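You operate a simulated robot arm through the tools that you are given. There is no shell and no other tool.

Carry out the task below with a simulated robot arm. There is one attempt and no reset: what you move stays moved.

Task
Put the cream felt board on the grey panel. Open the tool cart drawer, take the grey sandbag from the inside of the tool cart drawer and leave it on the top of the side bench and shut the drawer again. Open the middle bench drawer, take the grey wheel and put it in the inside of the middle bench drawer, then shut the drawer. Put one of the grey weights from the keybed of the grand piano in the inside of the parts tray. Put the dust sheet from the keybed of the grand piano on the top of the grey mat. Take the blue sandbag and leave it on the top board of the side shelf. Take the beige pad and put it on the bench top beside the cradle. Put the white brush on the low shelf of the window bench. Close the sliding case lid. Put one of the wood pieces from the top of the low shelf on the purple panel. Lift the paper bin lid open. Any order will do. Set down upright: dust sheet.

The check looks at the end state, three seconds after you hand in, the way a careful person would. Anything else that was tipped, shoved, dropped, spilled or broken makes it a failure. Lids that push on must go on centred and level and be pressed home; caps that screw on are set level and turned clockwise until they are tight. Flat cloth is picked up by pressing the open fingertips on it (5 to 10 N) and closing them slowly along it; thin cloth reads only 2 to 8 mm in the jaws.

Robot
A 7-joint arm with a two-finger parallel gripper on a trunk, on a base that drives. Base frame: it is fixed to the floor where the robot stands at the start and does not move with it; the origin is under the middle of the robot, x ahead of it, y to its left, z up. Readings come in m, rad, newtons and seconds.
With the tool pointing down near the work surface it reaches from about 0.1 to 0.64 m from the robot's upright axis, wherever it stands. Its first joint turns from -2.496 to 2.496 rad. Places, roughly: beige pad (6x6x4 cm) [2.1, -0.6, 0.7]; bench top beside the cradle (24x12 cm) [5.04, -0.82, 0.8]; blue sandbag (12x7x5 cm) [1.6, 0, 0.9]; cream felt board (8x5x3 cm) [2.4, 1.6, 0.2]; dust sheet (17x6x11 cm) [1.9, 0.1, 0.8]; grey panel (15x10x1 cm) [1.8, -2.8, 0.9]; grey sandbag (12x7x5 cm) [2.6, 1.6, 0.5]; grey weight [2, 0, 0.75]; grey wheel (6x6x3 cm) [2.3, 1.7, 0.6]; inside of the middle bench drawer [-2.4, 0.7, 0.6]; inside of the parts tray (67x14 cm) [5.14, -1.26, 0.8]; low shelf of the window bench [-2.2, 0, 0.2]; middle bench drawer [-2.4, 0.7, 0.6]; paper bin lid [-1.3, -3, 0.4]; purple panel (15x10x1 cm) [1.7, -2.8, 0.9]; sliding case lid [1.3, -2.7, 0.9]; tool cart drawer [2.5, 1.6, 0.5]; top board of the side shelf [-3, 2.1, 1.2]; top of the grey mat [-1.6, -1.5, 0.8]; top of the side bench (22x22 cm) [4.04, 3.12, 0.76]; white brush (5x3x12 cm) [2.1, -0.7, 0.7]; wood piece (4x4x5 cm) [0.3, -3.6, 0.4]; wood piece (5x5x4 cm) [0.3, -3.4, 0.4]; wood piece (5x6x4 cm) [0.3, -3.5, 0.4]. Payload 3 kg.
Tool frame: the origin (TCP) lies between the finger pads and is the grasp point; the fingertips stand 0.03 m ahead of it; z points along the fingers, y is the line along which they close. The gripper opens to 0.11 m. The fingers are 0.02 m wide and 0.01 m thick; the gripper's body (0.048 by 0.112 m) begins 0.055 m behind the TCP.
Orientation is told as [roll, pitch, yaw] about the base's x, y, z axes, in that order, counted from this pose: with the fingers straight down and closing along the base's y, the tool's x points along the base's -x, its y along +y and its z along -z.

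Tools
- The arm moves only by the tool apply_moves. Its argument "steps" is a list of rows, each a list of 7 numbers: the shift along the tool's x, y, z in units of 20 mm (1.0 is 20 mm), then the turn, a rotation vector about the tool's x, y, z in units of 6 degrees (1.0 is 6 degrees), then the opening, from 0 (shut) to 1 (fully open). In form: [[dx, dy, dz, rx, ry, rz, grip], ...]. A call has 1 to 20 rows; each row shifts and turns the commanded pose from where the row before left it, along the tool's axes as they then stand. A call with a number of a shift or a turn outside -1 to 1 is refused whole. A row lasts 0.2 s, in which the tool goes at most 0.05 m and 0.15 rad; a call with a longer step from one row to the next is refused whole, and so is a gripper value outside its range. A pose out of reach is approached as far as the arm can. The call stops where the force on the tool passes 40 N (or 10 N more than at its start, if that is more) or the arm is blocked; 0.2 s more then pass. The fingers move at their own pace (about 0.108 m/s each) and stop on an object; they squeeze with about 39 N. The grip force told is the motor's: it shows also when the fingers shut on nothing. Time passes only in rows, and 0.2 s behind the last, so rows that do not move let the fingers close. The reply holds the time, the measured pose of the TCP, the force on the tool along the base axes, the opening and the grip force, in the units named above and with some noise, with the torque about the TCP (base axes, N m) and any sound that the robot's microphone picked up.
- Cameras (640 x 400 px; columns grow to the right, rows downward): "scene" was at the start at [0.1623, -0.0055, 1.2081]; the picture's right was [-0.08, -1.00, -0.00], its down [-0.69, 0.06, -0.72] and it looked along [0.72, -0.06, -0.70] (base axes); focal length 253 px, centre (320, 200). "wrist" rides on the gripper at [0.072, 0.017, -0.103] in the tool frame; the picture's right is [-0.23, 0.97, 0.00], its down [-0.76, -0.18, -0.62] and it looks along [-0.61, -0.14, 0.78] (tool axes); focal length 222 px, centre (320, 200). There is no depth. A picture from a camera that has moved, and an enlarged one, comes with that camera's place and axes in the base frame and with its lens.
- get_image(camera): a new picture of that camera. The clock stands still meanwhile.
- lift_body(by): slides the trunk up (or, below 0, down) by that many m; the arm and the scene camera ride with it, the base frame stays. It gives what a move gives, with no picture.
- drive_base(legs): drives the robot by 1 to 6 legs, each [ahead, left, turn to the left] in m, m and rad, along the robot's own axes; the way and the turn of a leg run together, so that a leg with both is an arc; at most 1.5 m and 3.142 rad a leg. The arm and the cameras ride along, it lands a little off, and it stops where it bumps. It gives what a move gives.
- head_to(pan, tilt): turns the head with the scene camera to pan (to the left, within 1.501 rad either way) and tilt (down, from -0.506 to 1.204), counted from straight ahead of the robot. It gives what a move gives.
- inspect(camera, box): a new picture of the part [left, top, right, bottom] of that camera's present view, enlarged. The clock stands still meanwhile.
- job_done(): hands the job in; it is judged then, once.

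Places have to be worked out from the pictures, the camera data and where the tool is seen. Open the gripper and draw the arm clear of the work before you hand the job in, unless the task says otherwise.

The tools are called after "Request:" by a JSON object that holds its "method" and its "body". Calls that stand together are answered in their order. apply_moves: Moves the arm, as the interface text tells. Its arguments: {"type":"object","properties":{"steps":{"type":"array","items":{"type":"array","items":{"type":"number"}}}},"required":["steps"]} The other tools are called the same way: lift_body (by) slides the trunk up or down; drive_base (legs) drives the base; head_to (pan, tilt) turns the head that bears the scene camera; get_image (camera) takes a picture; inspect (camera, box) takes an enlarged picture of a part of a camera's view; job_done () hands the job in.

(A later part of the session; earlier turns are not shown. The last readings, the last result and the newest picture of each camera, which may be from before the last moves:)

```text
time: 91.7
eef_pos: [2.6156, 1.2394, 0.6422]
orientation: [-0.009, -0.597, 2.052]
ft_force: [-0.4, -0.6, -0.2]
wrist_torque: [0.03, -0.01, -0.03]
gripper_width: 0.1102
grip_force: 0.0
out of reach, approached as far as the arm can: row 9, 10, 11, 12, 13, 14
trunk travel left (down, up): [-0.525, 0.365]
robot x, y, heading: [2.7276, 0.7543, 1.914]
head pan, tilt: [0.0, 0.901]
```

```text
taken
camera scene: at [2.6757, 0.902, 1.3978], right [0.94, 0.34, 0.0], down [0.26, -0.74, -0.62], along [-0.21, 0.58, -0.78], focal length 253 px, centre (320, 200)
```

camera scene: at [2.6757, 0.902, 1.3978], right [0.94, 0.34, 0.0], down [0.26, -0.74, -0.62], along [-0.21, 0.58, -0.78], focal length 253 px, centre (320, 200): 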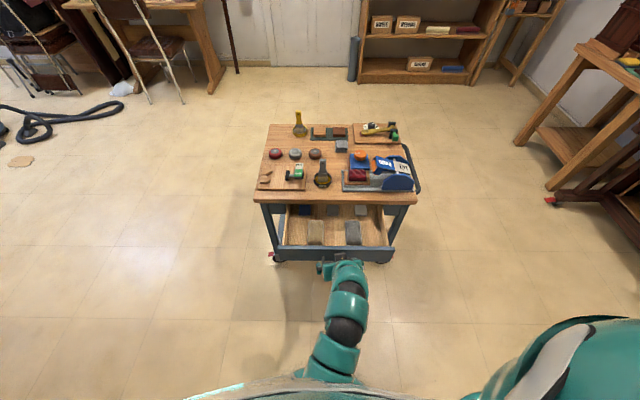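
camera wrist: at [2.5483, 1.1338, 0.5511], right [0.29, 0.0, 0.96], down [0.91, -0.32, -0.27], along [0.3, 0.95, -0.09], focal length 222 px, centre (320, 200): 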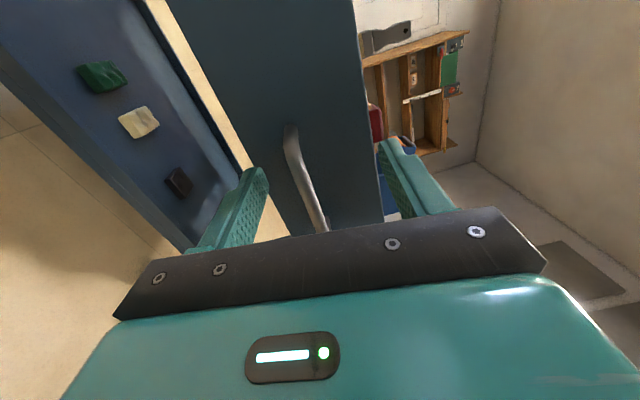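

Good: roll is fixed and the body is level again. I'll finish pitching to vertical and square up the yaw.

Request:
{"method": "apply_moves", "body": {"steps": [[0, 0, 0, 0, 1, 0, 1], [0, 0, 0, 0, 1, 0, 1], [0, 0, 0, 0, 1, 0, 1], [0, 0, 0, 0, 1, 0, 1], [0, 0, 0, 0, 1, 0, 1], [0, 0, 0, 0, 0.7, 0, 1], [0, 0, 0, 0, 0, 0.7, 1], [0, 0, 0, 0, 0, 0.7, 1]]}}

Request:
{"method": "inspect", "body": {"camera": "scene", "box": [240, 180, 440, 300]}}

Request:
{"method": "get_image", "body": {"camera": "wrist"}}

```text
time: 93.5
eef_pos: [2.6158, 1.2383, 0.6405]
orientation: [-0.008, -0.002, 1.899]
ft_force: [0.5, 0.3, -0.6]
wrist_torque: [-0.03, -0.03, 0.0]
gripper_width: 0.1099
grip_force: 0.1
trunk travel left (down, up): [-0.525, 0.365]
robot x, y, heading: [2.7324, 0.753, 1.914]
head pan, tilt: [0.0, 0.901]
```

```text
3.20 times, centred on (340, 240) of scene
camera zoom: at [2.6758, 0.902, 1.3978], right [0.94, 0.34, 0.0], down [0.26, -0.74, -0.62], along [-0.21, 0.58, -0.78], focal length 810 px, centre (256, 72)
```

zoom: 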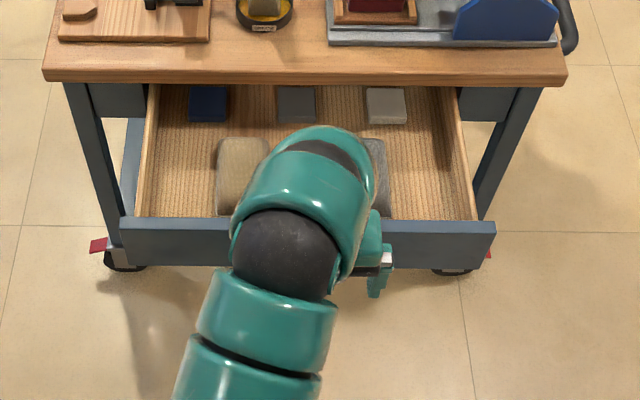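

```text
taken
camera wrist: at [2.6225, 1.1646, 0.7437], right [-0.99, -0.1, -0.01], down [-0.08, 0.77, 0.63], along [-0.06, 0.62, -0.78], focal length 222 px, centre (320, 200)
```

wrist: 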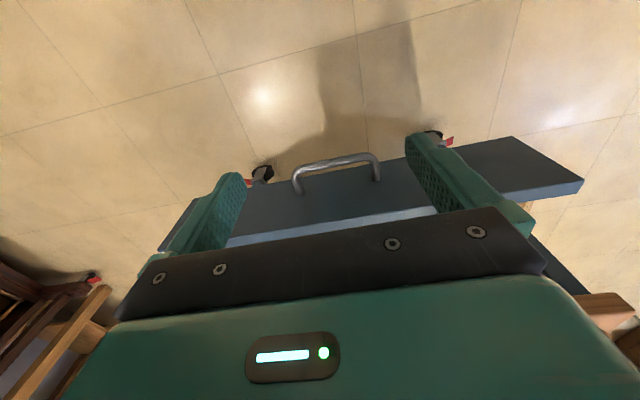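

The tool points straight down in front of the drawer. The grey sandbag is at about (2.627, 1.437), so I'll drive forward 12 cm and then centre the tool above it.

Request:
{"method": "drive_base", "body": {"legs": [[0.12, -0.03, 0]]}}

Request:
{"method": "apply_moves", "body": {"steps": [[-1, -0.75, 0, 0, 0, 0, 1], [-1, -0.75, 0, 0, 0, 0, 1], [-1, -0.75, 0, 0, 0, 0, 1]]}}

Request:
{"method": "inspect", "body": {"camera": "scene", "box": [240, 180, 440, 300]}}

Request:
{"method": "get_image", "body": {"camera": "wrist"}}

```text
time: 94.8
eef_pos: [2.602, 1.3639, 0.6412]
orientation: [-0.006, -0.003, 1.901]
ft_force: [-0.1, 0.1, -0.7]
wrist_torque: [-0.03, 0.01, 0.01]
gripper_width: 0.11
grip_force: 0.1
trunk travel left (down, up): [-0.525, 0.365]
robot x, y, heading: [2.7166, 0.8746, 1.915]
head pan, tilt: [0.0, 0.901]
```

```text
time: 95.6
eef_pos: [2.6267, 1.4363, 0.6427]
orientation: [-0.006, -0.003, 1.898]
ft_force: [0.3, -0.5, -0.9]
wrist_torque: [0.0, -0.02, -0.01]
gripper_width: 0.11
grip_force: 0.0
trunk travel left (down, up): [-0.525, 0.365]
robot x, y, heading: [2.7144, 0.8762, 1.915]
head pan, tilt: [0.0, 0.901]
```

```text
3.20 times, centred on (340, 240) of scene
camera zoom: at [2.6637, 1.0263, 1.3977], right [0.94, 0.34, 0.0], down [0.26, -0.74, -0.62], along [-0.21, 0.58, -0.78], focal length 810 px, centre (256, 72)
```

zoom: 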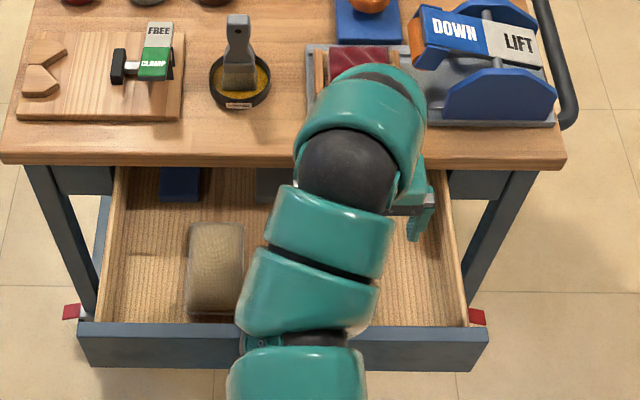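

```text
taken
camera wrist: at [2.6341, 1.3623, 0.7452], right [-0.99, -0.1, -0.01], down [-0.08, 0.77, 0.63], along [-0.06, 0.62, -0.78], focal length 222 px, centre (320, 200)
```

wrist: 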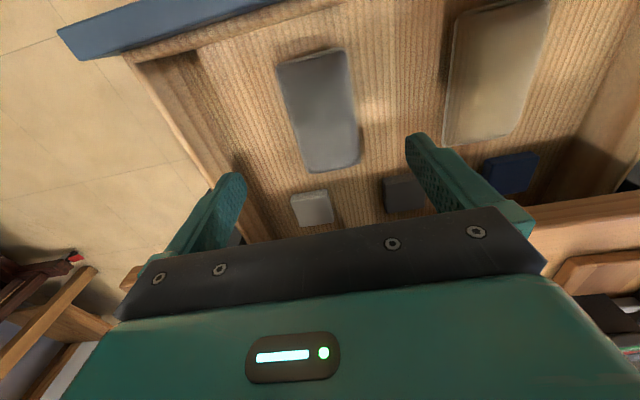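

The bag is centred under the tool at about (2.626, 1.43). I'll descend slowly.

Request:
{"method": "apply_moves", "body": {"steps": [[0.2, 0, 1, 0, 0, 0, 1], [0, 0, 1, 0, 0, 0, 1], [0, 0, 1, 0, 0, 0, 1], [0, 0, 1, 0, 0, 0, 1], [0, 0, 0.5, 0, 0, 0, 1], [0, 0, 0.5, 0, 0, 0, 1], [0, 0, 0.5, 0, 0, 0, 1]]}}

Request:
{"method": "get_image", "body": {"camera": "wrist"}}

```text
time: 97.2
eef_pos: [2.6248, 1.4375, 0.5393]
orientation: [-0.002, -0.022, 1.9]
ft_force: [2.6, 2.5, 29.5]
wrist_torque: [-0.75, 1.45, 0.25]
gripper_width: 0.1084
grip_force: 0.1
trunk travel left (down, up): [-0.525, 0.365]
robot x, y, heading: [2.7145, 0.878, 1.913]
head pan, tilt: [0.0, 0.901]
stopped in row 7: the force on the tool passed its limit at 48 N (the readings are from after the stop); the commanded pose is now the measured one
```

```text
taken
camera wrist: at [2.634, 1.3612, 0.6402], right [-0.99, -0.1, 0.0], down [-0.07, 0.76, 0.64], along [-0.07, 0.64, -0.77], focal length 222 px, centre (320, 200)
```

wrist: 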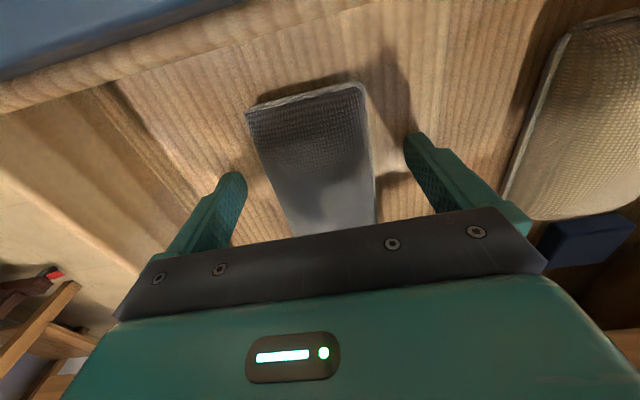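

The fingertips met the drawer floor (about 0.51 m) on either side of the bag. I'll ease up slightly and close.

Request:
{"method": "apply_moves", "body": {"steps": [[0, 0, -0.3, 0, 0, 0, 1], [0, 0, 0, 0, 0, 0, 0.5], [0, 0, 0, 0, 0, 0, 0.2], [0, 0, 0, 0, 0, 0, 0], [0, 0, 0, 0, 0, 0, 0], [0, 0, 0, 0, 0, 0, 0]]}}

Request:
{"method": "get_image", "body": {"camera": "wrist"}}

```text
time: 98.6
eef_pos: [2.6261, 1.4373, 0.5403]
orientation: [-0.003, -0.013, 1.899]
ft_force: [0.3, 0.8, -0.3]
wrist_torque: [-0.04, -0.05, -0.03]
gripper_width: 0.0608
grip_force: 39.0
trunk travel left (down, up): [-0.525, 0.365]
robot x, y, heading: [2.7182, 0.8755, 1.911]
head pan, tilt: [0.0, 0.901]
```

```text
taken
camera wrist: at [2.6344, 1.3606, 0.6432], right [-0.99, -0.1, 0.0], down [-0.08, 0.77, 0.63], along [-0.06, 0.63, -0.77], focal length 222 px, centre (320, 200)
```

wrist: 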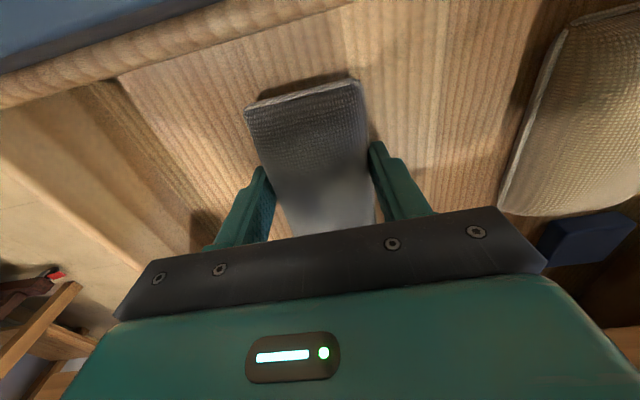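

The sandbag is gripped (6 cm wide). I'll lift it out and check.

Request:
{"method": "apply_moves", "body": {"steps": [[0, 0, -1, 0, 0, 0, 0], [0, 0, -1, 0, 0, 0, 0], [0, 0, -1, 0, 0, 0, 0], [0, 0, -1, 0, 0, 0, 0], [0, 0, -1, 0, 0, 0, 0], [0, 0, -1, 0, 0, 0, 0], [0, 0, -1, 0, 0, 0, 0]]}}

Request:
{"method": "lift_body", "body": {"by": 0.12}}

Request:
{"method": "drive_base", "body": {"legs": [[-0.25, 0, 0], [0, 0, -1.9]]}}

Request:
{"method": "head_to", "body": {"pan": 0.6, "tilt": 0.5}}

Request:
{"method": "get_image", "body": {"camera": "scene"}}

Request:
{"method": "get_image", "body": {"camera": "wrist"}}

```text
time: 100.2
eef_pos: [2.6267, 1.4328, 0.6845]
orientation: [-0.003, -0.016, 1.9]
ft_force: [0.3, 1.4, -2.9]
wrist_torque: [-0.02, -0.03, 0.01]
gripper_width: 0.0609
grip_force: 39.1
trunk travel left (down, up): [-0.525, 0.365]
robot x, y, heading: [2.7155, 0.878, 1.918]
head pan, tilt: [0.0, 0.901]
```

```text
time: 101.7
eef_pos: [2.6282, 1.4337, 0.8035]
orientation: [-0.004, -0.012, 1.902]
ft_force: [-0.4, -0.6, -4.9]
wrist_torque: [-0.04, -0.03, 0.0]
gripper_width: 0.061
grip_force: 39.2
trunk travel left (down, up): [-0.645, 0.245]
robot x, y, heading: [2.7193, 0.8798, 1.914]
head pan, tilt: [0.0, 0.901]
```

```text
time: 108.1
eef_pos: [3.3553, 0.5475, 0.803]
orientation: [-0.003, -0.014, 0.008]
ft_force: [-0.7, 0.9, -3.5]
wrist_torque: [0.0, 0.01, 0.0]
gripper_width: 0.0611
grip_force: 39.0
trunk travel left (down, up): [-0.645, 0.245]
robot x, y, heading: [2.7998, 0.6401, 0.022]
head pan, tilt: [0.0, 0.901]
```

```text
time: 109.1
eef_pos: [3.3565, 0.5475, 0.8028]
orientation: [-0.004, -0.015, 0.007]
ft_force: [0.2, 0.1, -3.6]
wrist_torque: [0.02, 0.01, -0.02]
gripper_width: 0.0609
grip_force: 38.7
trunk travel left (down, up): [-0.645, 0.245]
robot x, y, heading: [2.8007, 0.6377, 0.02]
head pan, tilt: [0.6, 0.499]
```

```text
taken
camera scene: at [2.9558, 0.6945, 1.5515], right [0.58, -0.81, 0.0], down [-0.39, -0.28, -0.88], along [0.71, 0.51, -0.48], focal length 253 px, centre (320, 200)
```

scene: 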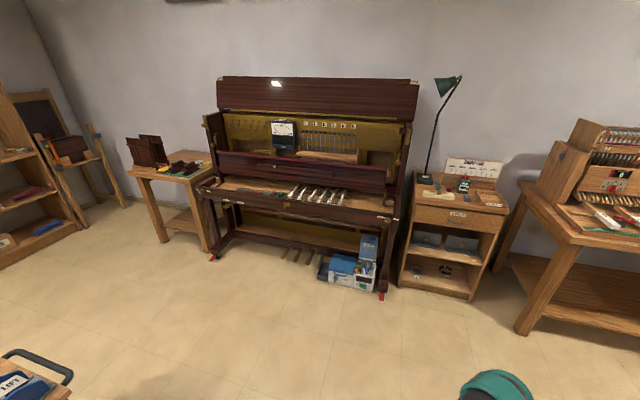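

```text
taken
camera wrist: at [3.2813, 0.5634, 0.9051], right [0.22, 0.98, 0.0], down [0.75, -0.17, 0.64], along [0.62, -0.14, -0.77], focal length 222 px, centre (320, 200)
```

wrist: 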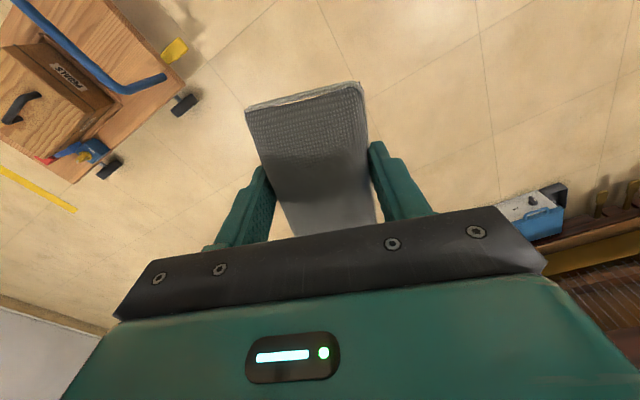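

The bag is held. The side bench is the small table left of the upright piano, so I'll zoom in to find its free area.

Request:
{"method": "inspect", "body": {"camera": "scene", "box": [100, 110, 250, 270]}}

Request:
{"method": "inspect", "body": {"camera": "scene", "box": [200, 180, 420, 310]}}

```text
2.50 times, centred on (175, 190) of scene
camera zoom: at [2.9558, 0.6945, 1.5515], right [0.58, -0.81, 0.0], down [-0.39, -0.28, -0.88], along [0.71, 0.51, -0.48], focal length 632 px, centre (682, 225)
```

zoom: 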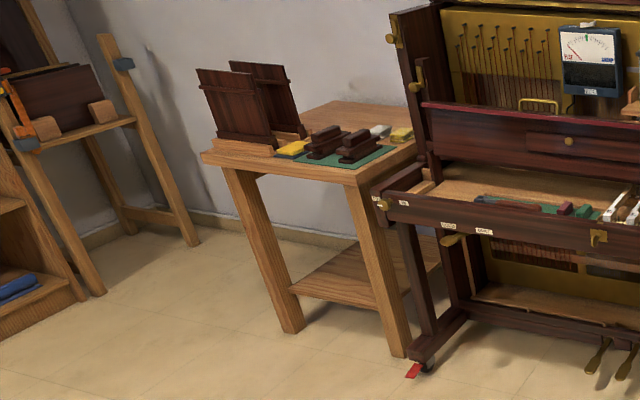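

```text
2.91 times, centred on (310, 245) of scene
camera zoom: at [2.9558, 0.6945, 1.5515], right [0.58, -0.81, 0.0], down [-0.39, -0.28, -0.88], along [0.71, 0.51, -0.48], focal length 736 px, centre (349, 69)
```

zoom: 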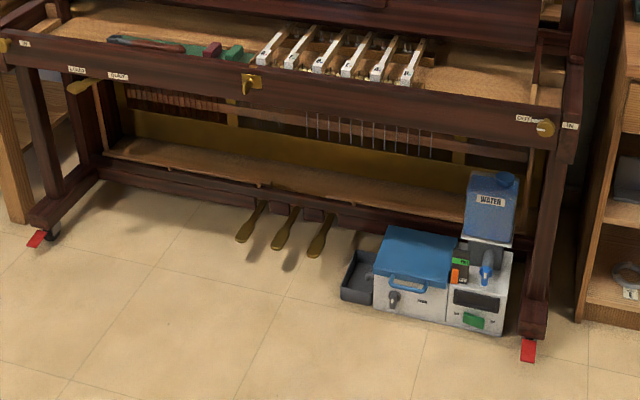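

I've located the bench: its left edge runs from (3.61,3.10) to (4.18,3.29), and the free spot at (4.04,3.12) is behind the standing panels, so it's best reached from the left corner. I'll raise the trunk for clearance and drive around the cart.

Request:
{"method": "lift_body", "body": {"by": 0.2}}

Request:
{"method": "drive_base", "body": {"legs": [[0.38, 0.2, 0], [0, 0, 1.55], [1.4, 0, 0]]}}

Request:
{"method": "head_to", "body": {"pan": -0.3, "tilt": 0.5}}

Request:
{"method": "get_image", "body": {"camera": "scene"}}

```text
time: 111.2
eef_pos: [3.3556, 0.5468, 1.003]
orientation: [-0.005, -0.017, 0.007]
ft_force: [0.7, 0.6, -3.1]
wrist_torque: [-0.02, 0.06, -0.02]
gripper_width: 0.0607
grip_force: 38.9
trunk travel left (down, up): [-0.845, 0.045]
robot x, y, heading: [2.7961, 0.6413, 0.02]
head pan, tilt: [0.6, 0.499]
```

```text
time: 124.1
eef_pos: [3.3194, 2.7811, 1.0024]
orientation: [-0.003, -0.013, 1.54]
ft_force: [0.2, 0.5, -4.2]
wrist_torque: [-0.02, 0.02, -0.03]
gripper_width: 0.061
grip_force: 38.8
trunk travel left (down, up): [-0.845, 0.045]
robot x, y, heading: [3.2069, 2.2282, 1.555]
head pan, tilt: [0.6, 0.499]
```

```text
time: 125.3
eef_pos: [3.3189, 2.7816, 1.0037]
orientation: [-0.004, -0.015, 1.539]
ft_force: [-0.1, 0.1, -4.1]
wrist_torque: [-0.06, 0.01, -0.02]
gripper_width: 0.0607
grip_force: 39.2
trunk travel left (down, up): [-0.845, 0.045]
robot x, y, heading: [3.2052, 2.229, 1.556]
head pan, tilt: [-0.3, 0.499]
```

```text
taken
camera scene: at [3.2364, 2.3986, 1.7516], right [0.95, -0.31, 0.0], down [-0.15, -0.46, -0.88], along [0.27, 0.83, -0.48], focal length 253 px, centre (320, 200)
```

scene: 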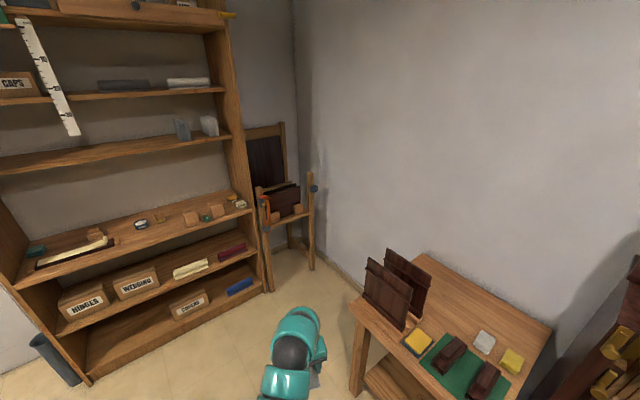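

I'll tuck the arm in and raise it so the bag clears the panels, then drive on to the bench's left corner.

Request:
{"method": "apply_moves", "body": {"steps": [[1, 0, -0.5, 0, 0, 0, 0], [1, 0, -0.5, 0, 0, 0, 0], [1, 0, -0.5, 0, 0, 0, 0], [1, 0, -0.5, 0, 0, 0, 0], [1, 0, -0.5, 0, 0, 0, 0], [1, 0, -0.5, 0, 0, 0, 0]]}}

Request:
{"method": "drive_base", "body": {"legs": [[1.0, 0, 0], [0, 0, -1.5]]}}

Request:
{"method": "head_to", "body": {"pan": -0.3, "tilt": 0.7}}

Request:
{"method": "get_image", "body": {"camera": "scene"}}

```text
time: 126.7
eef_pos: [3.3171, 2.6811, 1.0515]
orientation: [-0.003, -0.015, 1.54]
ft_force: [0.3, 0.0, -3.1]
wrist_torque: [-0.07, 0.01, 0.0]
gripper_width: 0.0608
grip_force: 38.7
out of reach, approached as far as the arm can: row 6
trunk travel left (down, up): [-0.845, 0.045]
robot x, y, heading: [3.2069, 2.2281, 1.552]
head pan, tilt: [-0.3, 0.499]
```

```text
time: 135.6
eef_pos: [3.6782, 3.1662, 1.0516]
orientation: [-0.003, -0.015, 0.045]
ft_force: [0.0, -0.1, -3.3]
wrist_torque: [-0.04, 0.03, 0.0]
gripper_width: 0.0608
grip_force: 38.6
trunk travel left (down, up): [-0.845, 0.045]
robot x, y, heading: [3.2202, 3.2466, 0.055]
head pan, tilt: [-0.3, 0.499]
```

```text
time: 136.4
eef_pos: [3.6782, 3.1667, 1.0516]
orientation: [-0.005, -0.014, 0.045]
ft_force: [-0.2, 0.0, -3.0]
wrist_torque: [-0.02, 0.04, 0.01]
gripper_width: 0.0611
grip_force: 39.1
trunk travel left (down, up): [-0.845, 0.045]
robot x, y, heading: [3.2194, 3.2407, 0.06]
head pan, tilt: [-0.3, 0.7]
```

```text
taken
camera scene: at [3.3843, 3.2294, 1.7339], right [-0.24, -0.97, 0.0], down [-0.62, 0.15, -0.77], along [0.74, -0.18, -0.64], focal length 253 px, centre (320, 200)
```

scene: 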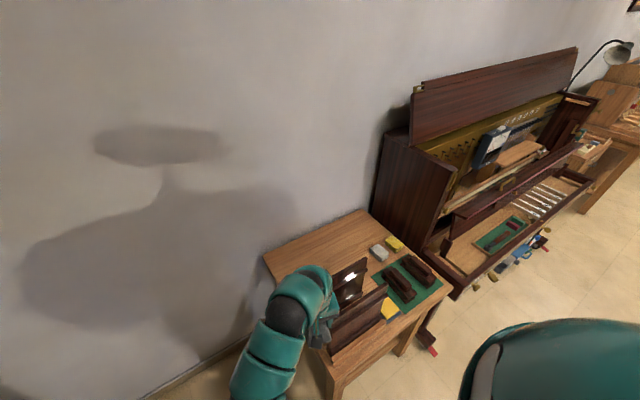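

The route works: I'll step left, forward, then turn in two stages so the held bag swings around the panels rather than over them.

Request:
{"method": "drive_base", "body": {"legs": [[0, 0.345, 0], [0.25, 0, 0], [0, 0, -0.5], [0.25, 0.06, 0], [0, 0, -0.36]]}}

Request:
{"method": "head_to", "body": {"pan": 0.0, "tilt": 0.9}}

Request:
{"method": "get_image", "body": {"camera": "scene"}}

Request:
{"method": "get_image", "body": {"camera": "wrist"}}

```text
time: 144.0
eef_pos: [3.9483, 3.1499, 1.0517]
orientation: [-0.001, -0.017, -0.814]
ft_force: [-1.1, 0.3, -3.0]
wrist_torque: [0.01, 0.01, 0.02]
gripper_width: 0.0608
grip_force: 39.3
trunk travel left (down, up): [-0.845, 0.045]
robot x, y, heading: [3.7071, 3.548, -0.8]
head pan, tilt: [-0.3, 0.7]
```

```text
time: 144.8
eef_pos: [3.95, 3.1505, 1.0518]
orientation: [-0.002, -0.015, -0.816]
ft_force: [-0.8, 0.3, -3.6]
wrist_torque: [0.01, 0.04, 0.01]
gripper_width: 0.0611
grip_force: 38.9
trunk travel left (down, up): [-0.845, 0.045]
robot x, y, heading: [3.7128, 3.5472, -0.8]
head pan, tilt: [0.0, 0.901]
```

```text
taken
camera scene: at [3.8172, 3.4354, 1.7178], right [-0.72, -0.7, 0.0], down [-0.54, 0.56, -0.62], along [0.43, -0.45, -0.78], focal length 253 px, centre (320, 200)
```

scene: 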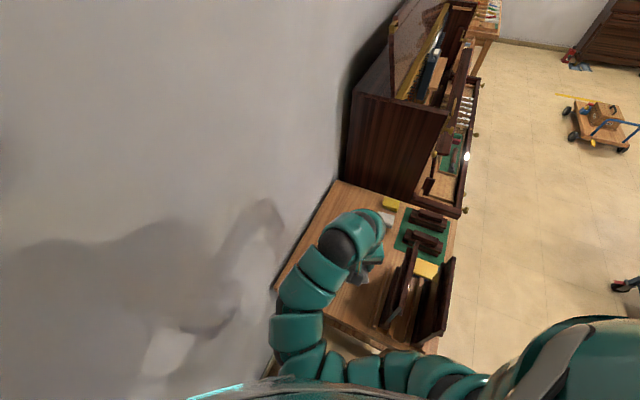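

```text
taken
camera wrist: at [3.911, 3.2158, 1.1536], right [0.86, 0.5, 0.0], down [0.39, -0.67, 0.63], along [0.32, -0.55, -0.77], focal length 222 px, centre (320, 200)
```

wrist: 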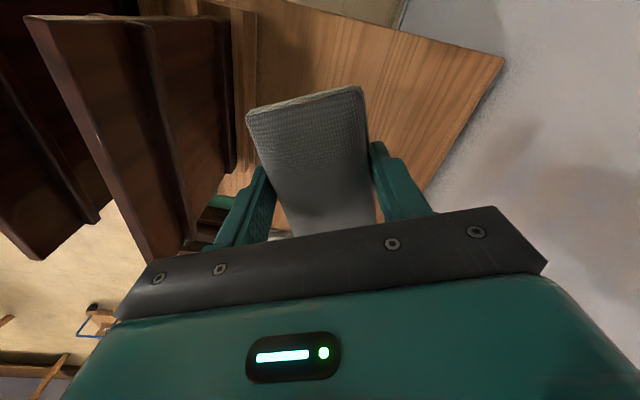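

The gripper is over the bench with the panels safely to the side. I'll shift to (4.04, 3.12) and lower partway.

Request:
{"method": "apply_moves", "body": {"steps": [[-1, 0.5, 0, 0, 0, 0, 0], [-1, 0.5, 0, 0, 0, 0, 0], [-1, 0.6, 0, 0, 0, 0, 0], [-1, 0.6, 0, 0, 0, 0, 0], [0, 0, 1, 0, 0, 0, 0], [0, 0, 1, 0, 0, 0, 0], [0, 0, 1, 0, 0, 0, 0], [0, 0, 1, 0, 0, 0, 0], [0, 0, 1, 0, 0, 0, 0], [0, 0, 1, 0, 0, 0, 0], [0, 0, 1, 0, 0, 0, 0], [0, 0, 1, 0, 0, 0, 0], [0, 0, 1, 0, 0, 0, 0]]}}

Request:
{"method": "get_image", "body": {"camera": "scene"}}

Request:
{"method": "get_image", "body": {"camera": "wrist"}}

```text
time: 147.6
eef_pos: [3.9981, 3.1245, 0.8676]
orientation: [-0.004, -0.014, -0.816]
ft_force: [0.3, 0.3, -2.9]
wrist_torque: [0.04, 0.04, 0.02]
gripper_width: 0.0609
grip_force: 38.8
out of reach, approached as far as the arm can: row 2, 3, 4
trunk travel left (down, up): [-0.845, 0.045]
robot x, y, heading: [3.7071, 3.5479, -0.799]
head pan, tilt: [0.0, 0.901]
```

```text
taken
camera scene: at [3.8173, 3.4351, 1.7177], right [-0.72, -0.7, 0.0], down [-0.55, 0.56, -0.62], along [0.43, -0.45, -0.78], focal length 253 px, centre (320, 200)
```

scene: 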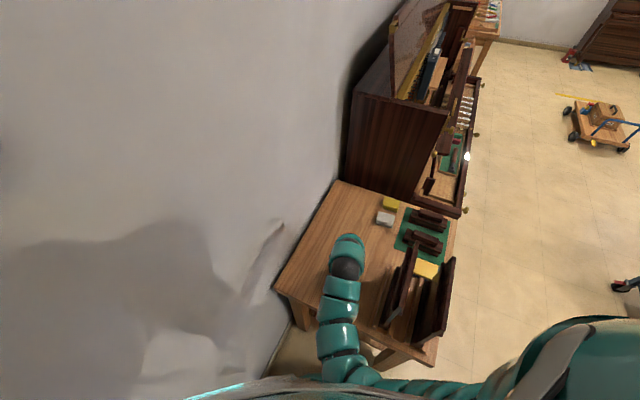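

```text
taken
camera wrist: at [3.9602, 3.1901, 0.9693], right [0.86, 0.5, 0.0], down [0.39, -0.67, 0.63], along [0.32, -0.55, -0.77], focal length 222 px, centre (320, 200)
```

wrist: 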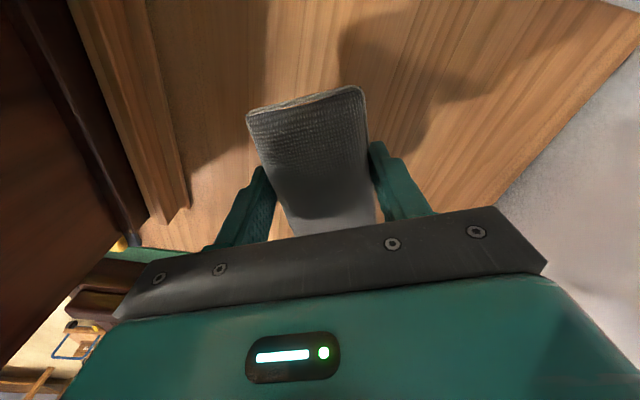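

It's going well, with the panel still beside the gripper. I'll shift 4 cm further away from the panels and lower until contact.

Request:
{"method": "apply_moves", "body": {"steps": [[-0.8, 0.7, 0, 0, 0, 0, 0], [-0.8, 0.65, 0, 0, 0, 0, 0], [0, 0, 1, 0, 0, 0, 0], [0, 0, 1, 0, 0, 0, 0], [0, 0, 0.5, 0, 0, 0, 0], [0, 0, 0.4, 0, 0, 0, 0], [0, 0, 0.3, 0, 0, 0, 0], [0, 0, 0.2, 0, 0, 0, 0]]}}

Request:
{"method": "get_image", "body": {"camera": "wrist"}}

```text
time: 149.4
eef_pos: [4.0404, 3.1183, 0.7991]
orientation: [-0.003, -0.014, -0.815]
ft_force: [-0.1, -1.2, -3.5]
wrist_torque: [0.0, 0.05, 0.01]
gripper_width: 0.0609
grip_force: 39.3
trunk travel left (down, up): [-0.845, 0.045]
robot x, y, heading: [3.7096, 3.5497, -0.801]
head pan, tilt: [0.0, 0.901]
```

```text
taken
camera wrist: at [4.0024, 3.1839, 0.9013], right [0.86, 0.5, 0.0], down [0.39, -0.67, 0.63], along [0.32, -0.55, -0.77], focal length 222 px, centre (320, 200)
```

wrist: 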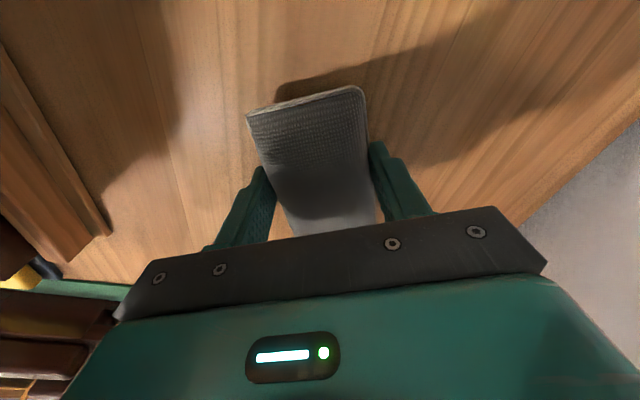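

No contact yet, so I'll continue lowering in small steps.

Request:
{"method": "apply_moves", "body": {"steps": [[0, 0, 0.2, 0, 0, 0, 0], [0, 0, 0.2, 0, 0, 0, 0], [0, 0, 0.15, 0, 0, 0, 0], [0, 0, 0, 0, 0, 0, 0]]}}

```text
time: 150.6
eef_pos: [4.0411, 3.1182, 0.7922]
orientation: [-0.002, -0.023, -0.816]
ft_force: [-10.1, 8.0, 28.3]
wrist_torque: [0.24, 0.78, 0.04]
gripper_width: 0.061
grip_force: 39.2
trunk travel left (down, up): [-0.845, 0.045]
robot x, y, heading: [3.7053, 3.5443, -0.803]
head pan, tilt: [0.0, 0.901]
stopped in row 4: the force on the tool passed its limit at 41 N (the readings are from after the stop); the commanded pose is now the measured one
```

Contact at z≈0.792. I'll ease up a couple of millimetres, open, and lift clear.

Request:
{"method": "apply_moves", "body": {"steps": [[0, 0, -0.1, 0, 0, 0, 0], [0, 0, 0, 0, 0, 0, 0.4], [0, 0, 0, 0, 0, 0, 0.7], [0, 0, 0, 0, 0, 0, 1], [0, 0, 0, 0, 0, 0, 1], [0, 0, -0.5, 0, 0, 0, 1], [0, 0, -1, 0, 0, 0, 1], [0, 0, -1, 0, 0, 0, 1], [0, 0, -1, 0, 0, 0, 1], [0, 0, -1, 0, 0, 0, 1], [0, 0, -1, 0, 0, 0, 1], [0, 0, -1, 0, 0, 0, 1]]}}

Request:
{"method": "get_image", "body": {"camera": "wrist"}}

```text
time: 153.2
eef_pos: [4.0379, 3.1194, 0.9218]
orientation: [-0.002, -0.02, -0.816]
ft_force: [0.4, 0.4, -0.7]
wrist_torque: [0.0, 0.01, -0.01]
gripper_width: 0.11
grip_force: 0.1
trunk travel left (down, up): [-0.845, 0.045]
robot x, y, heading: [3.7047, 3.5447, -0.803]
head pan, tilt: [0.0, 0.901]
```

```text
taken
camera wrist: at [4.0007, 3.1849, 1.0236], right [0.86, 0.5, 0.0], down [0.39, -0.67, 0.64], along [0.32, -0.55, -0.77], focal length 222 px, centre (320, 200)
```

wrist: 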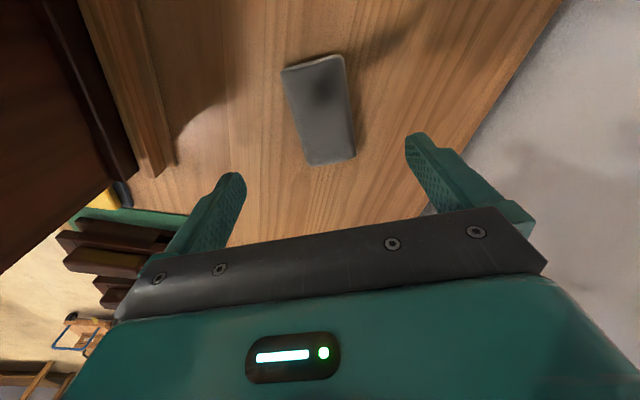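

The grey sandbag rests on the side bench. I'll raise and tuck the arm, then retrace my path toward the cart.

Request:
{"method": "apply_moves", "body": {"steps": [[0.5, 0, -1, 0, 0, 0, 1], [0.8, -0.5, -1, 0, 0, 0, 1], [0.8, -0.5, -1, 0, 0, 0, 1], [0.8, -0.5, -1, 0, 0, 0, 1], [0.8, -0.5, -1, 0, 0, 0, 1], [0.8, 0, -1, 0, 0, 0, 1]]}}

Request:
{"method": "drive_base", "body": {"legs": [[0, 0, 0.36], [-0.25, -0.06, 0], [0, 0, 0.5], [-0.28, 0, 0], [0, -0.25, 0], [0, 0, -1.6]]}}

Request:
{"method": "get_image", "body": {"camera": "scene"}}

```text
time: 154.6
eef_pos: [3.9462, 3.1596, 1.0407]
orientation: [-0.003, -0.019, -0.814]
ft_force: [-0.3, 0.3, 0.3]
wrist_torque: [-0.01, 0.01, -0.01]
gripper_width: 0.1098
grip_force: 0.0
trunk travel left (down, up): [-0.845, 0.045]
robot x, y, heading: [3.7077, 3.5463, -0.799]
head pan, tilt: [0.0, 0.901]
```

```text
time: 165.9
eef_pos: [3.0935, 2.8854, 1.0407]
orientation: [-0.003, -0.02, -1.581]
ft_force: [0.8, -0.1, -0.3]
wrist_torque: [0.01, 0.0, 0.04]
gripper_width: 0.1101
grip_force: 0.0
trunk travel left (down, up): [-0.845, 0.045]
robot x, y, heading: [3.1901, 3.3289, -1.568]
head pan, tilt: [0.0, 0.901]
```

```text
taken
camera scene: at [3.192, 3.176, 1.7178], right [-1.0, 0.0, 0.0], down [0.0, 0.78, -0.62], along [0.0, -0.62, -0.78], focal length 253 px, centre (320, 200)
```

scene: 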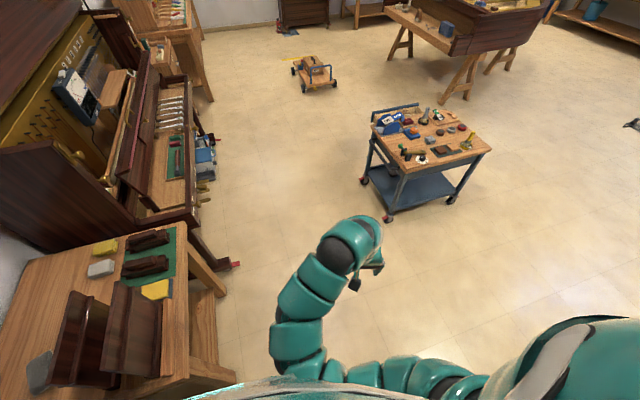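

All clear behind. I'll drive back to the drawer side of the cart to push the drawer shut.

Request:
{"method": "drive_base", "body": {"legs": [[1.2, 0, 0], [1.25, 0, 0], [0, 0, -2.8], [0.1, 0.46, 0]]}}

Request:
{"method": "get_image", "body": {"camera": "scene"}}

```text
time: 186.9
eef_pos: [2.708, 1.2797, 1.0419]
orientation: [-0.004, -0.02, 1.887]
ft_force: [0.5, 0.3, 0.2]
wrist_torque: [0.0, -0.02, 0.03]
gripper_width: 0.1102
grip_force: 0.0
trunk travel left (down, up): [-0.845, 0.045]
robot x, y, heading: [2.7571, 0.8248, 1.9]
head pan, tilt: [0.0, 0.901]
```

```text
taken
camera scene: at [2.7079, 0.9755, 1.7177], right [0.95, 0.33, 0.0], down [0.26, -0.74, -0.62], along [-0.2, 0.59, -0.78], focal length 253 px, centre (320, 200)
```

scene: 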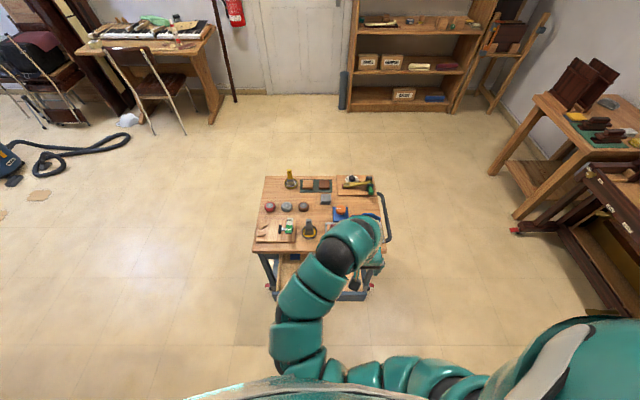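

I'll lower the trunk, then bring the closed gripper down in front of the drawer handle.

Request:
{"method": "lift_body", "body": {"by": -0.25}}

Request:
{"method": "apply_moves", "body": {"steps": [[0.5, 1, 1, 0, 0, 0, 0.3], [0.5, 1, 1, 0, 0, 0, 0], [0.5, 1, 1, 0, 0, 0, 0], [0.5, 1, 1, 0, 0, 0, 0], [0.5, 1, 1, 0, 0, 0, 0], [0.5, 0, 1, 0, 0, 0, 0], [0.5, 0, 1, 0, 0, 0, 0], [0.5, 0, 1, 0, 0, 0, 0]]}}

Request:
{"method": "get_image", "body": {"camera": "scene"}}

Request:
{"method": "get_image", "body": {"camera": "wrist"}}

```text
time: 189.5
eef_pos: [2.7075, 1.2793, 0.7921]
orientation: [-0.003, -0.018, 1.887]
ft_force: [0.3, -0.4, 0.0]
wrist_torque: [-0.01, -0.02, 0.01]
gripper_width: 0.11
grip_force: 0.0
trunk travel left (down, up): [-0.595, 0.295]
robot x, y, heading: [2.7624, 0.8206, 1.901]
head pan, tilt: [0.0, 0.901]
```

```text
time: 191.3
eef_pos: [2.6358, 1.1761, 0.6298]
orientation: [-0.002, -0.019, 1.888]
ft_force: [-0.3, 0.2, -0.6]
wrist_torque: [0.04, -0.02, -0.01]
gripper_width: 0.0
grip_force: 37.4
trunk travel left (down, up): [-0.595, 0.295]
robot x, y, heading: [2.7584, 0.825, 1.901]
head pan, tilt: [0.0, 0.901]
```

```text
taken
camera scene: at [2.7088, 0.9755, 1.4678], right [0.95, 0.33, 0.0], down [0.25, -0.74, -0.62], along [-0.2, 0.59, -0.78], focal length 253 px, centre (320, 200)
```

scene: 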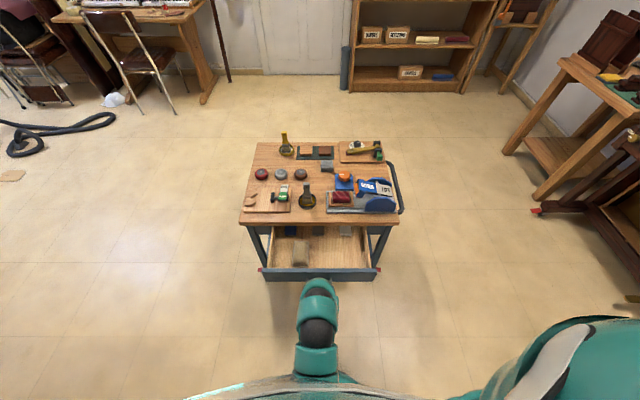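

```text
taken
camera wrist: at [2.6431, 1.0999, 0.7322], right [-1.0, -0.09, 0.0], down [-0.07, 0.77, 0.64], along [-0.06, 0.64, -0.77], focal length 222 px, centre (320, 200)
```

wrist: 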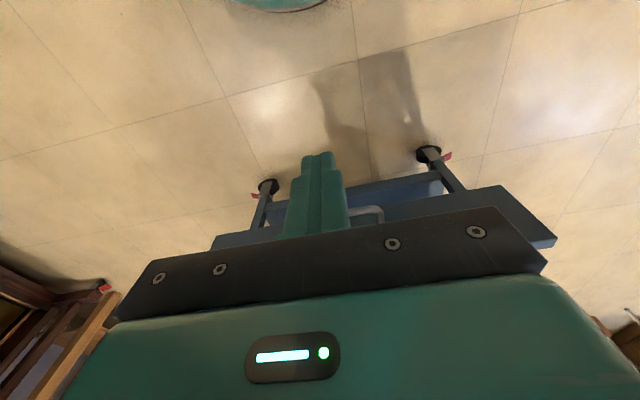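

The closed fingers are in front of the handle's centre. I'll lower to bar height, roll the base forward 8 cm, then push.

Request:
{"method": "apply_moves", "body": {"steps": [[0, 0.2, 1, 0, 0, 0, 0], [0, 0.2, 1, 0, 0, 0, 0], [0, 0, 1, 0, 0, 0, 0], [0, 0, 1, 0, 0, 0, 0]]}}

Request:
{"method": "drive_base", "body": {"legs": [[0.08, 0, 0]]}}

Request:
{"method": "get_image", "body": {"camera": "wrist"}}

```text
time: 192.3
eef_pos: [2.6289, 1.176, 0.5489]
orientation: [-0.001, -0.023, 1.889]
ft_force: [0.2, 0.6, 0.6]
wrist_torque: [0.01, 0.0, 0.0]
gripper_width: 0.0001
grip_force: 37.8
trunk travel left (down, up): [-0.595, 0.295]
robot x, y, heading: [2.7585, 0.8269, 1.907]
head pan, tilt: [0.0, 0.901]
```

```text
time: 193.4
eef_pos: [2.6025, 1.2508, 0.5486]
orientation: [-0.003, -0.019, 1.888]
ft_force: [-0.5, 0.6, -0.2]
wrist_torque: [-0.04, -0.03, -0.03]
gripper_width: 0.0002
grip_force: 37.6
trunk travel left (down, up): [-0.595, 0.295]
robot x, y, heading: [2.7368, 0.9016, 1.899]
head pan, tilt: [0.0, 0.901]
```

```text
taken
camera wrist: at [2.6094, 1.1746, 0.6497], right [-1.0, -0.09, 0.0], down [-0.07, 0.77, 0.64], along [-0.06, 0.64, -0.77], focal length 222 px, centre (320, 200)
```

wrist: 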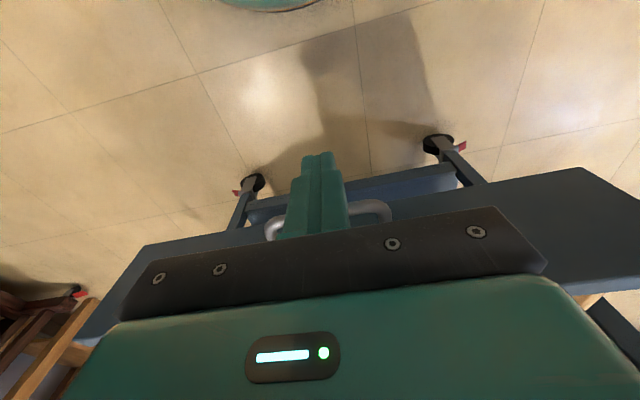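

The handle is centred on the fingers. Pushing the drawer in now.

Request:
{"method": "apply_moves", "body": {"steps": [[-1, 0, 0, 0, 0, 0, 0], [-0.8, 0, 0, 0, 0, 0, 0], [-0.8, 0, 0, 0, 0, 0, 0], [-0.8, 0, 0, 0, 0, 0, 0], [-0.8, 0, 0, 0, 0, 0, 0], [-0.8, 0, 0, 0, 0, 0, 0], [-0.8, 0, 0, 0, 0, 0, 0], [-0.8, 0, 0, 0, 0, 0, 0], [-0.8, 0, 0, 0, 0, 0, 0], [-0.8, 0, 0, 0, 0, 0, 0], [-0.8, 0, 0, 0, 0, 0, 0], [-0.6, 0, 0, 0, 0, 0, 0]]}}

Request:
{"method": "get_image", "body": {"camera": "scene"}}

```text
time: 196.0
eef_pos: [2.5429, 1.4341, 0.5518]
orientation: [-0.002, -0.021, 1.89]
ft_force: [-0.2, 0.6, 0.3]
wrist_torque: [-0.02, 0.0, 0.01]
gripper_width: 0.0
grip_force: 37.8
trunk travel left (down, up): [-0.595, 0.295]
robot x, y, heading: [2.7283, 0.9019, 1.901]
head pan, tilt: [0.0, 0.901]
```

```text
taken
camera scene: at [2.6827, 1.051, 1.4678], right [0.95, 0.33, 0.0], down [0.26, -0.74, -0.62], along [-0.2, 0.59, -0.78], focal length 253 px, centre (320, 200)
```

scene: 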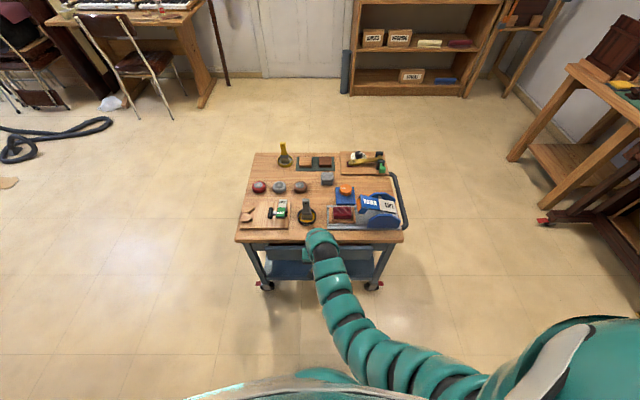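

The drawer moved in with little resistance. I'll keep pushing gently until the drawer seats and the force rises.

Request:
{"method": "apply_moves", "body": {"steps": [[-0.4, 0, 0, 0, 0, 0, 0], [-0.4, 0, 0, 0, 0, 0, 0], [-0.3, 0, 0, 0, 0, 0, 0], [-0.3, 0, 0, 0, 0, 0, 0]]}}

Request:
{"method": "get_image", "body": {"camera": "wrist"}}

```text
time: 197.0
eef_pos: [2.5352, 1.4574, 0.552]
orientation: [-0.006, -0.017, 1.888]
ft_force: [4.2, -7.6, 1.7]
wrist_torque: [-0.12, -0.19, 0.03]
gripper_width: 0.0
grip_force: 37.8
trunk travel left (down, up): [-0.595, 0.295]
robot x, y, heading: [2.7305, 0.9018, 1.902]
head pan, tilt: [0.0, 0.901]
```

```text
taken
camera wrist: at [2.5414, 1.3817, 0.6543], right [-1.0, -0.09, 0.0], down [-0.07, 0.77, 0.64], along [-0.06, 0.63, -0.77], focal length 222 px, centre (320, 200)
```

wrist: 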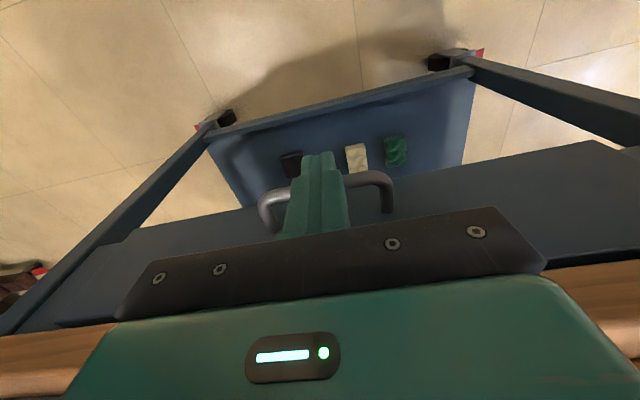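

Force is building at the expected closed position. One more small push to seat it fully.

Request:
{"method": "apply_moves", "body": {"steps": [[-0.2, 0, 0, 0, 0, 0, 0], [-0.2, 0, 0, 0, 0, 0, 0], [-0.2, 0, 0, 0, 0, 0, 0]]}}

Request:
{"method": "inspect", "body": {"camera": "scene", "box": [220, 220, 420, 300]}}

```text
time: 197.5
eef_pos: [2.535, 1.4567, 0.5501]
orientation: [-0.003, -0.007, 1.892]
ft_force: [1.0, -6.8, -2.3]
wrist_torque: [0.28, -0.02, 0.2]
gripper_width: 0.0002
grip_force: 37.6
trunk travel left (down, up): [-0.595, 0.295]
robot x, y, heading: [2.7332, 0.9029, 1.902]
head pan, tilt: [0.0, 0.901]
stopped in row 2: the force on the tool passed its limit at 45 N (the readings are from after the stop); the commanded pose is now the measured one
```

```text
3.20 times, centred on (320, 260) of scene
camera zoom: at [2.6832, 1.05, 1.4678], right [0.95, 0.33, 0.0], down [0.25, -0.74, -0.62], along [-0.2, 0.59, -0.78], focal length 810 px, centre (320, 8)
```

zoom: 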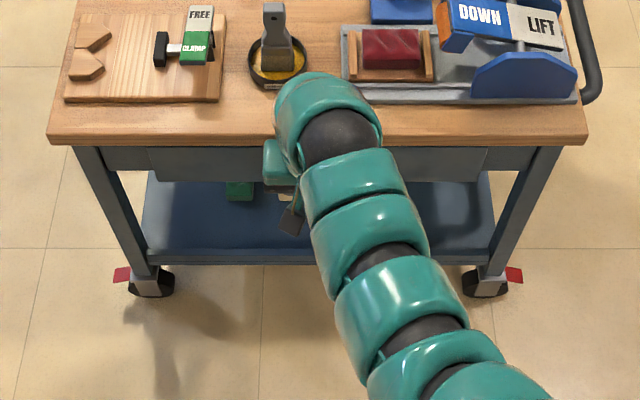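

The drawer is fully shut. Next is the cream felt board on the cart's lower shelf, at about (2.435, 1.62, 0.19). I'll back the tool off, lower the trunk, and tilt the gripper 45° forward.

Request:
{"method": "apply_moves", "body": {"steps": [[1, 0, 0, 0, 0, 0, 0], [1, 0, 0, 0, 0, 0, 0], [1, 0.5, 0, 0, 0, 0, 0.3], [1, 0.5, 0, 0, 0, 0, 0.6], [1, 0.5, 0, 0, 0, 0, 0.73], [1, 0.5, 0, 0, 0, 0, 0.73], [1, 0, 0, 0, 0, 0, 0.73]]}}

Request:
{"method": "lift_body", "body": {"by": -0.3}}

Request:
{"method": "apply_moves", "body": {"steps": [[0, 0, 0, 0, -1, 0, 0.73], [0, 0, 0, 0, -1, 0, 0.73], [0, 0, 0, 0, -1, 0, 0.73], [0, 0, 0, 0, -1, 0, 0.73], [0, 0, 0, 0, -1, 0, 0.73], [0, 0, 0, 0, -1, 0, 0.73], [0, 0, 0, 0, -1, 0, 0.73], [0, 0, 0, 0, -1, 0, 0.73]]}}

Request:
{"method": "get_image", "body": {"camera": "wrist"}}

Request:
{"method": "get_image", "body": {"camera": "scene"}}

```text
time: 199.1
eef_pos: [2.5412, 1.3112, 0.5508]
orientation: [-0.004, -0.007, 1.89]
ft_force: [0.4, 0.0, -0.5]
wrist_torque: [0.0, 0.01, -0.02]
gripper_width: 0.08
grip_force: 0.0
trunk travel left (down, up): [-0.595, 0.295]
robot x, y, heading: [2.7351, 0.904, 1.904]
head pan, tilt: [0.0, 0.901]
```

```text
time: 202.1
eef_pos: [2.5403, 1.3113, 0.251]
orientation: [-0.002, -0.009, 1.891]
ft_force: [-0.5, -0.1, 0.5]
wrist_torque: [0.01, 0.01, 0.0]
gripper_width: 0.0803
grip_force: 0.1
trunk travel left (down, up): [-0.295, 0.595]
robot x, y, heading: [2.7327, 0.8987, 1.902]
head pan, tilt: [0.0, 0.901]
```

```text
time: 203.9
eef_pos: [2.5388, 1.3126, 0.2508]
orientation: [-0.004, -0.848, 1.892]
ft_force: [0.3, 0.3, 0.4]
wrist_torque: [-0.01, 0.02, 0.01]
gripper_width: 0.0804
grip_force: 0.1
trunk travel left (down, up): [-0.295, 0.595]
robot x, y, heading: [2.7341, 0.9033, 1.902]
head pan, tilt: [0.0, 0.901]
```

```text
taken
camera wrist: at [2.5624, 1.1873, 0.2642], right [-0.97, -0.16, 0.17], down [0.15, 0.09, 0.98], along [-0.18, 0.98, -0.06], focal length 222 px, centre (320, 200)
```

wrist: 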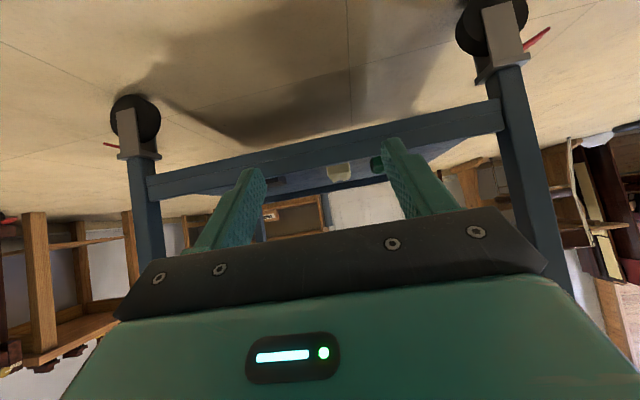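

```text
taken
camera scene: at [2.6831, 1.0505, 1.1678], right [0.95, 0.33, 0.0], down [0.25, -0.74, -0.62], along [-0.2, 0.59, -0.78], focal length 253 px, centre (320, 200)
```

scene: 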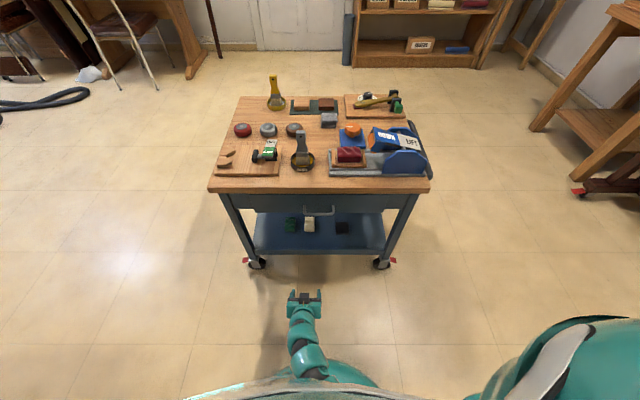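

The shelf board lies straight ahead, about 33 cm along the tool's heading. I'll move forward horizontally 24 cm while staying above the shelf rim, then look again.

Request:
{"method": "apply_moves", "body": {"steps": [[-0.661, 0, 0.75, 0, 0, 0, 0.73], [-0.661, 0, 0.75, 0, 0, 0, 0.73], [-0.661, 0, 0.75, 0, 0, 0, 0.73], [-0.661, 0, 0.75, 0, 0, 0, 0.73], [-0.661, 0, 0.75, 0, 0, 0, 0.73], [-0.661, 0, 0.75, 0, 0, 0, 0.73], [-0.661, 0, 0.75, 0, 0, 0, 0.73], [-0.661, 0, 0.75, 0, 0, 0, 0.73], [-0.661, 0, 0.75, 0, 0, 0, 0.73], [-0.661, 0, 0.75, 0, 0, 0, 0.73], [-0.661, 0, 0.75, 0, 0, 0, 0.73]]}}

Request:
{"method": "get_image", "body": {"camera": "wrist"}}

Request:
{"method": "inspect", "body": {"camera": "scene", "box": [200, 170, 440, 320]}}

```text
time: 206.3
eef_pos: [2.4718, 1.5201, 0.2517]
orientation: [-0.005, -0.847, 1.894]
ft_force: [-0.3, -0.1, 0.2]
wrist_torque: [0.03, 0.0, 0.03]
gripper_width: 0.0802
grip_force: 0.0
trunk travel left (down, up): [-0.295, 0.595]
robot x, y, heading: [2.7292, 0.9012, 1.9]
head pan, tilt: [0.0, 0.901]
```

```text
taken
camera wrist: at [2.4955, 1.3965, 0.2644], right [-0.97, -0.16, 0.17], down [0.15, 0.09, 0.98], along [-0.18, 0.98, -0.06], focal length 222 px, centre (320, 200)
```

wrist: 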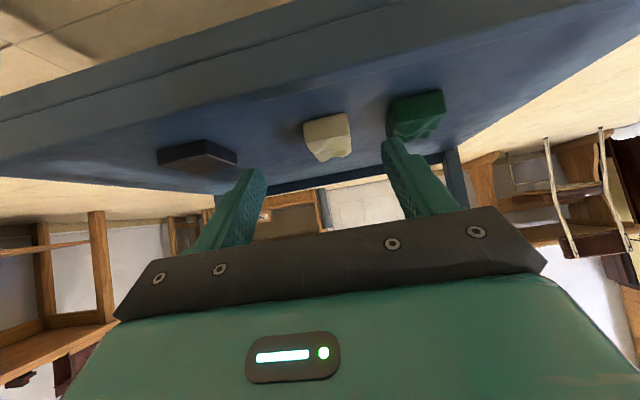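

```text
2.67 times, centred on (320, 245) of scene
camera zoom: at [2.6831, 1.0505, 1.1678], right [0.95, 0.33, 0.0], down [0.25, -0.74, -0.62], along [-0.2, 0.59, -0.78], focal length 675 px, centre (320, 80)
```

zoom: 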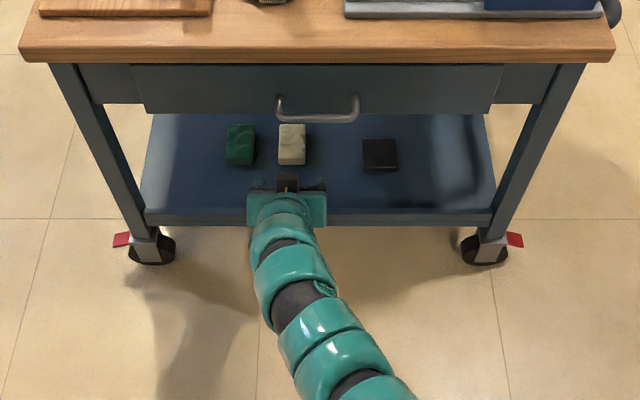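

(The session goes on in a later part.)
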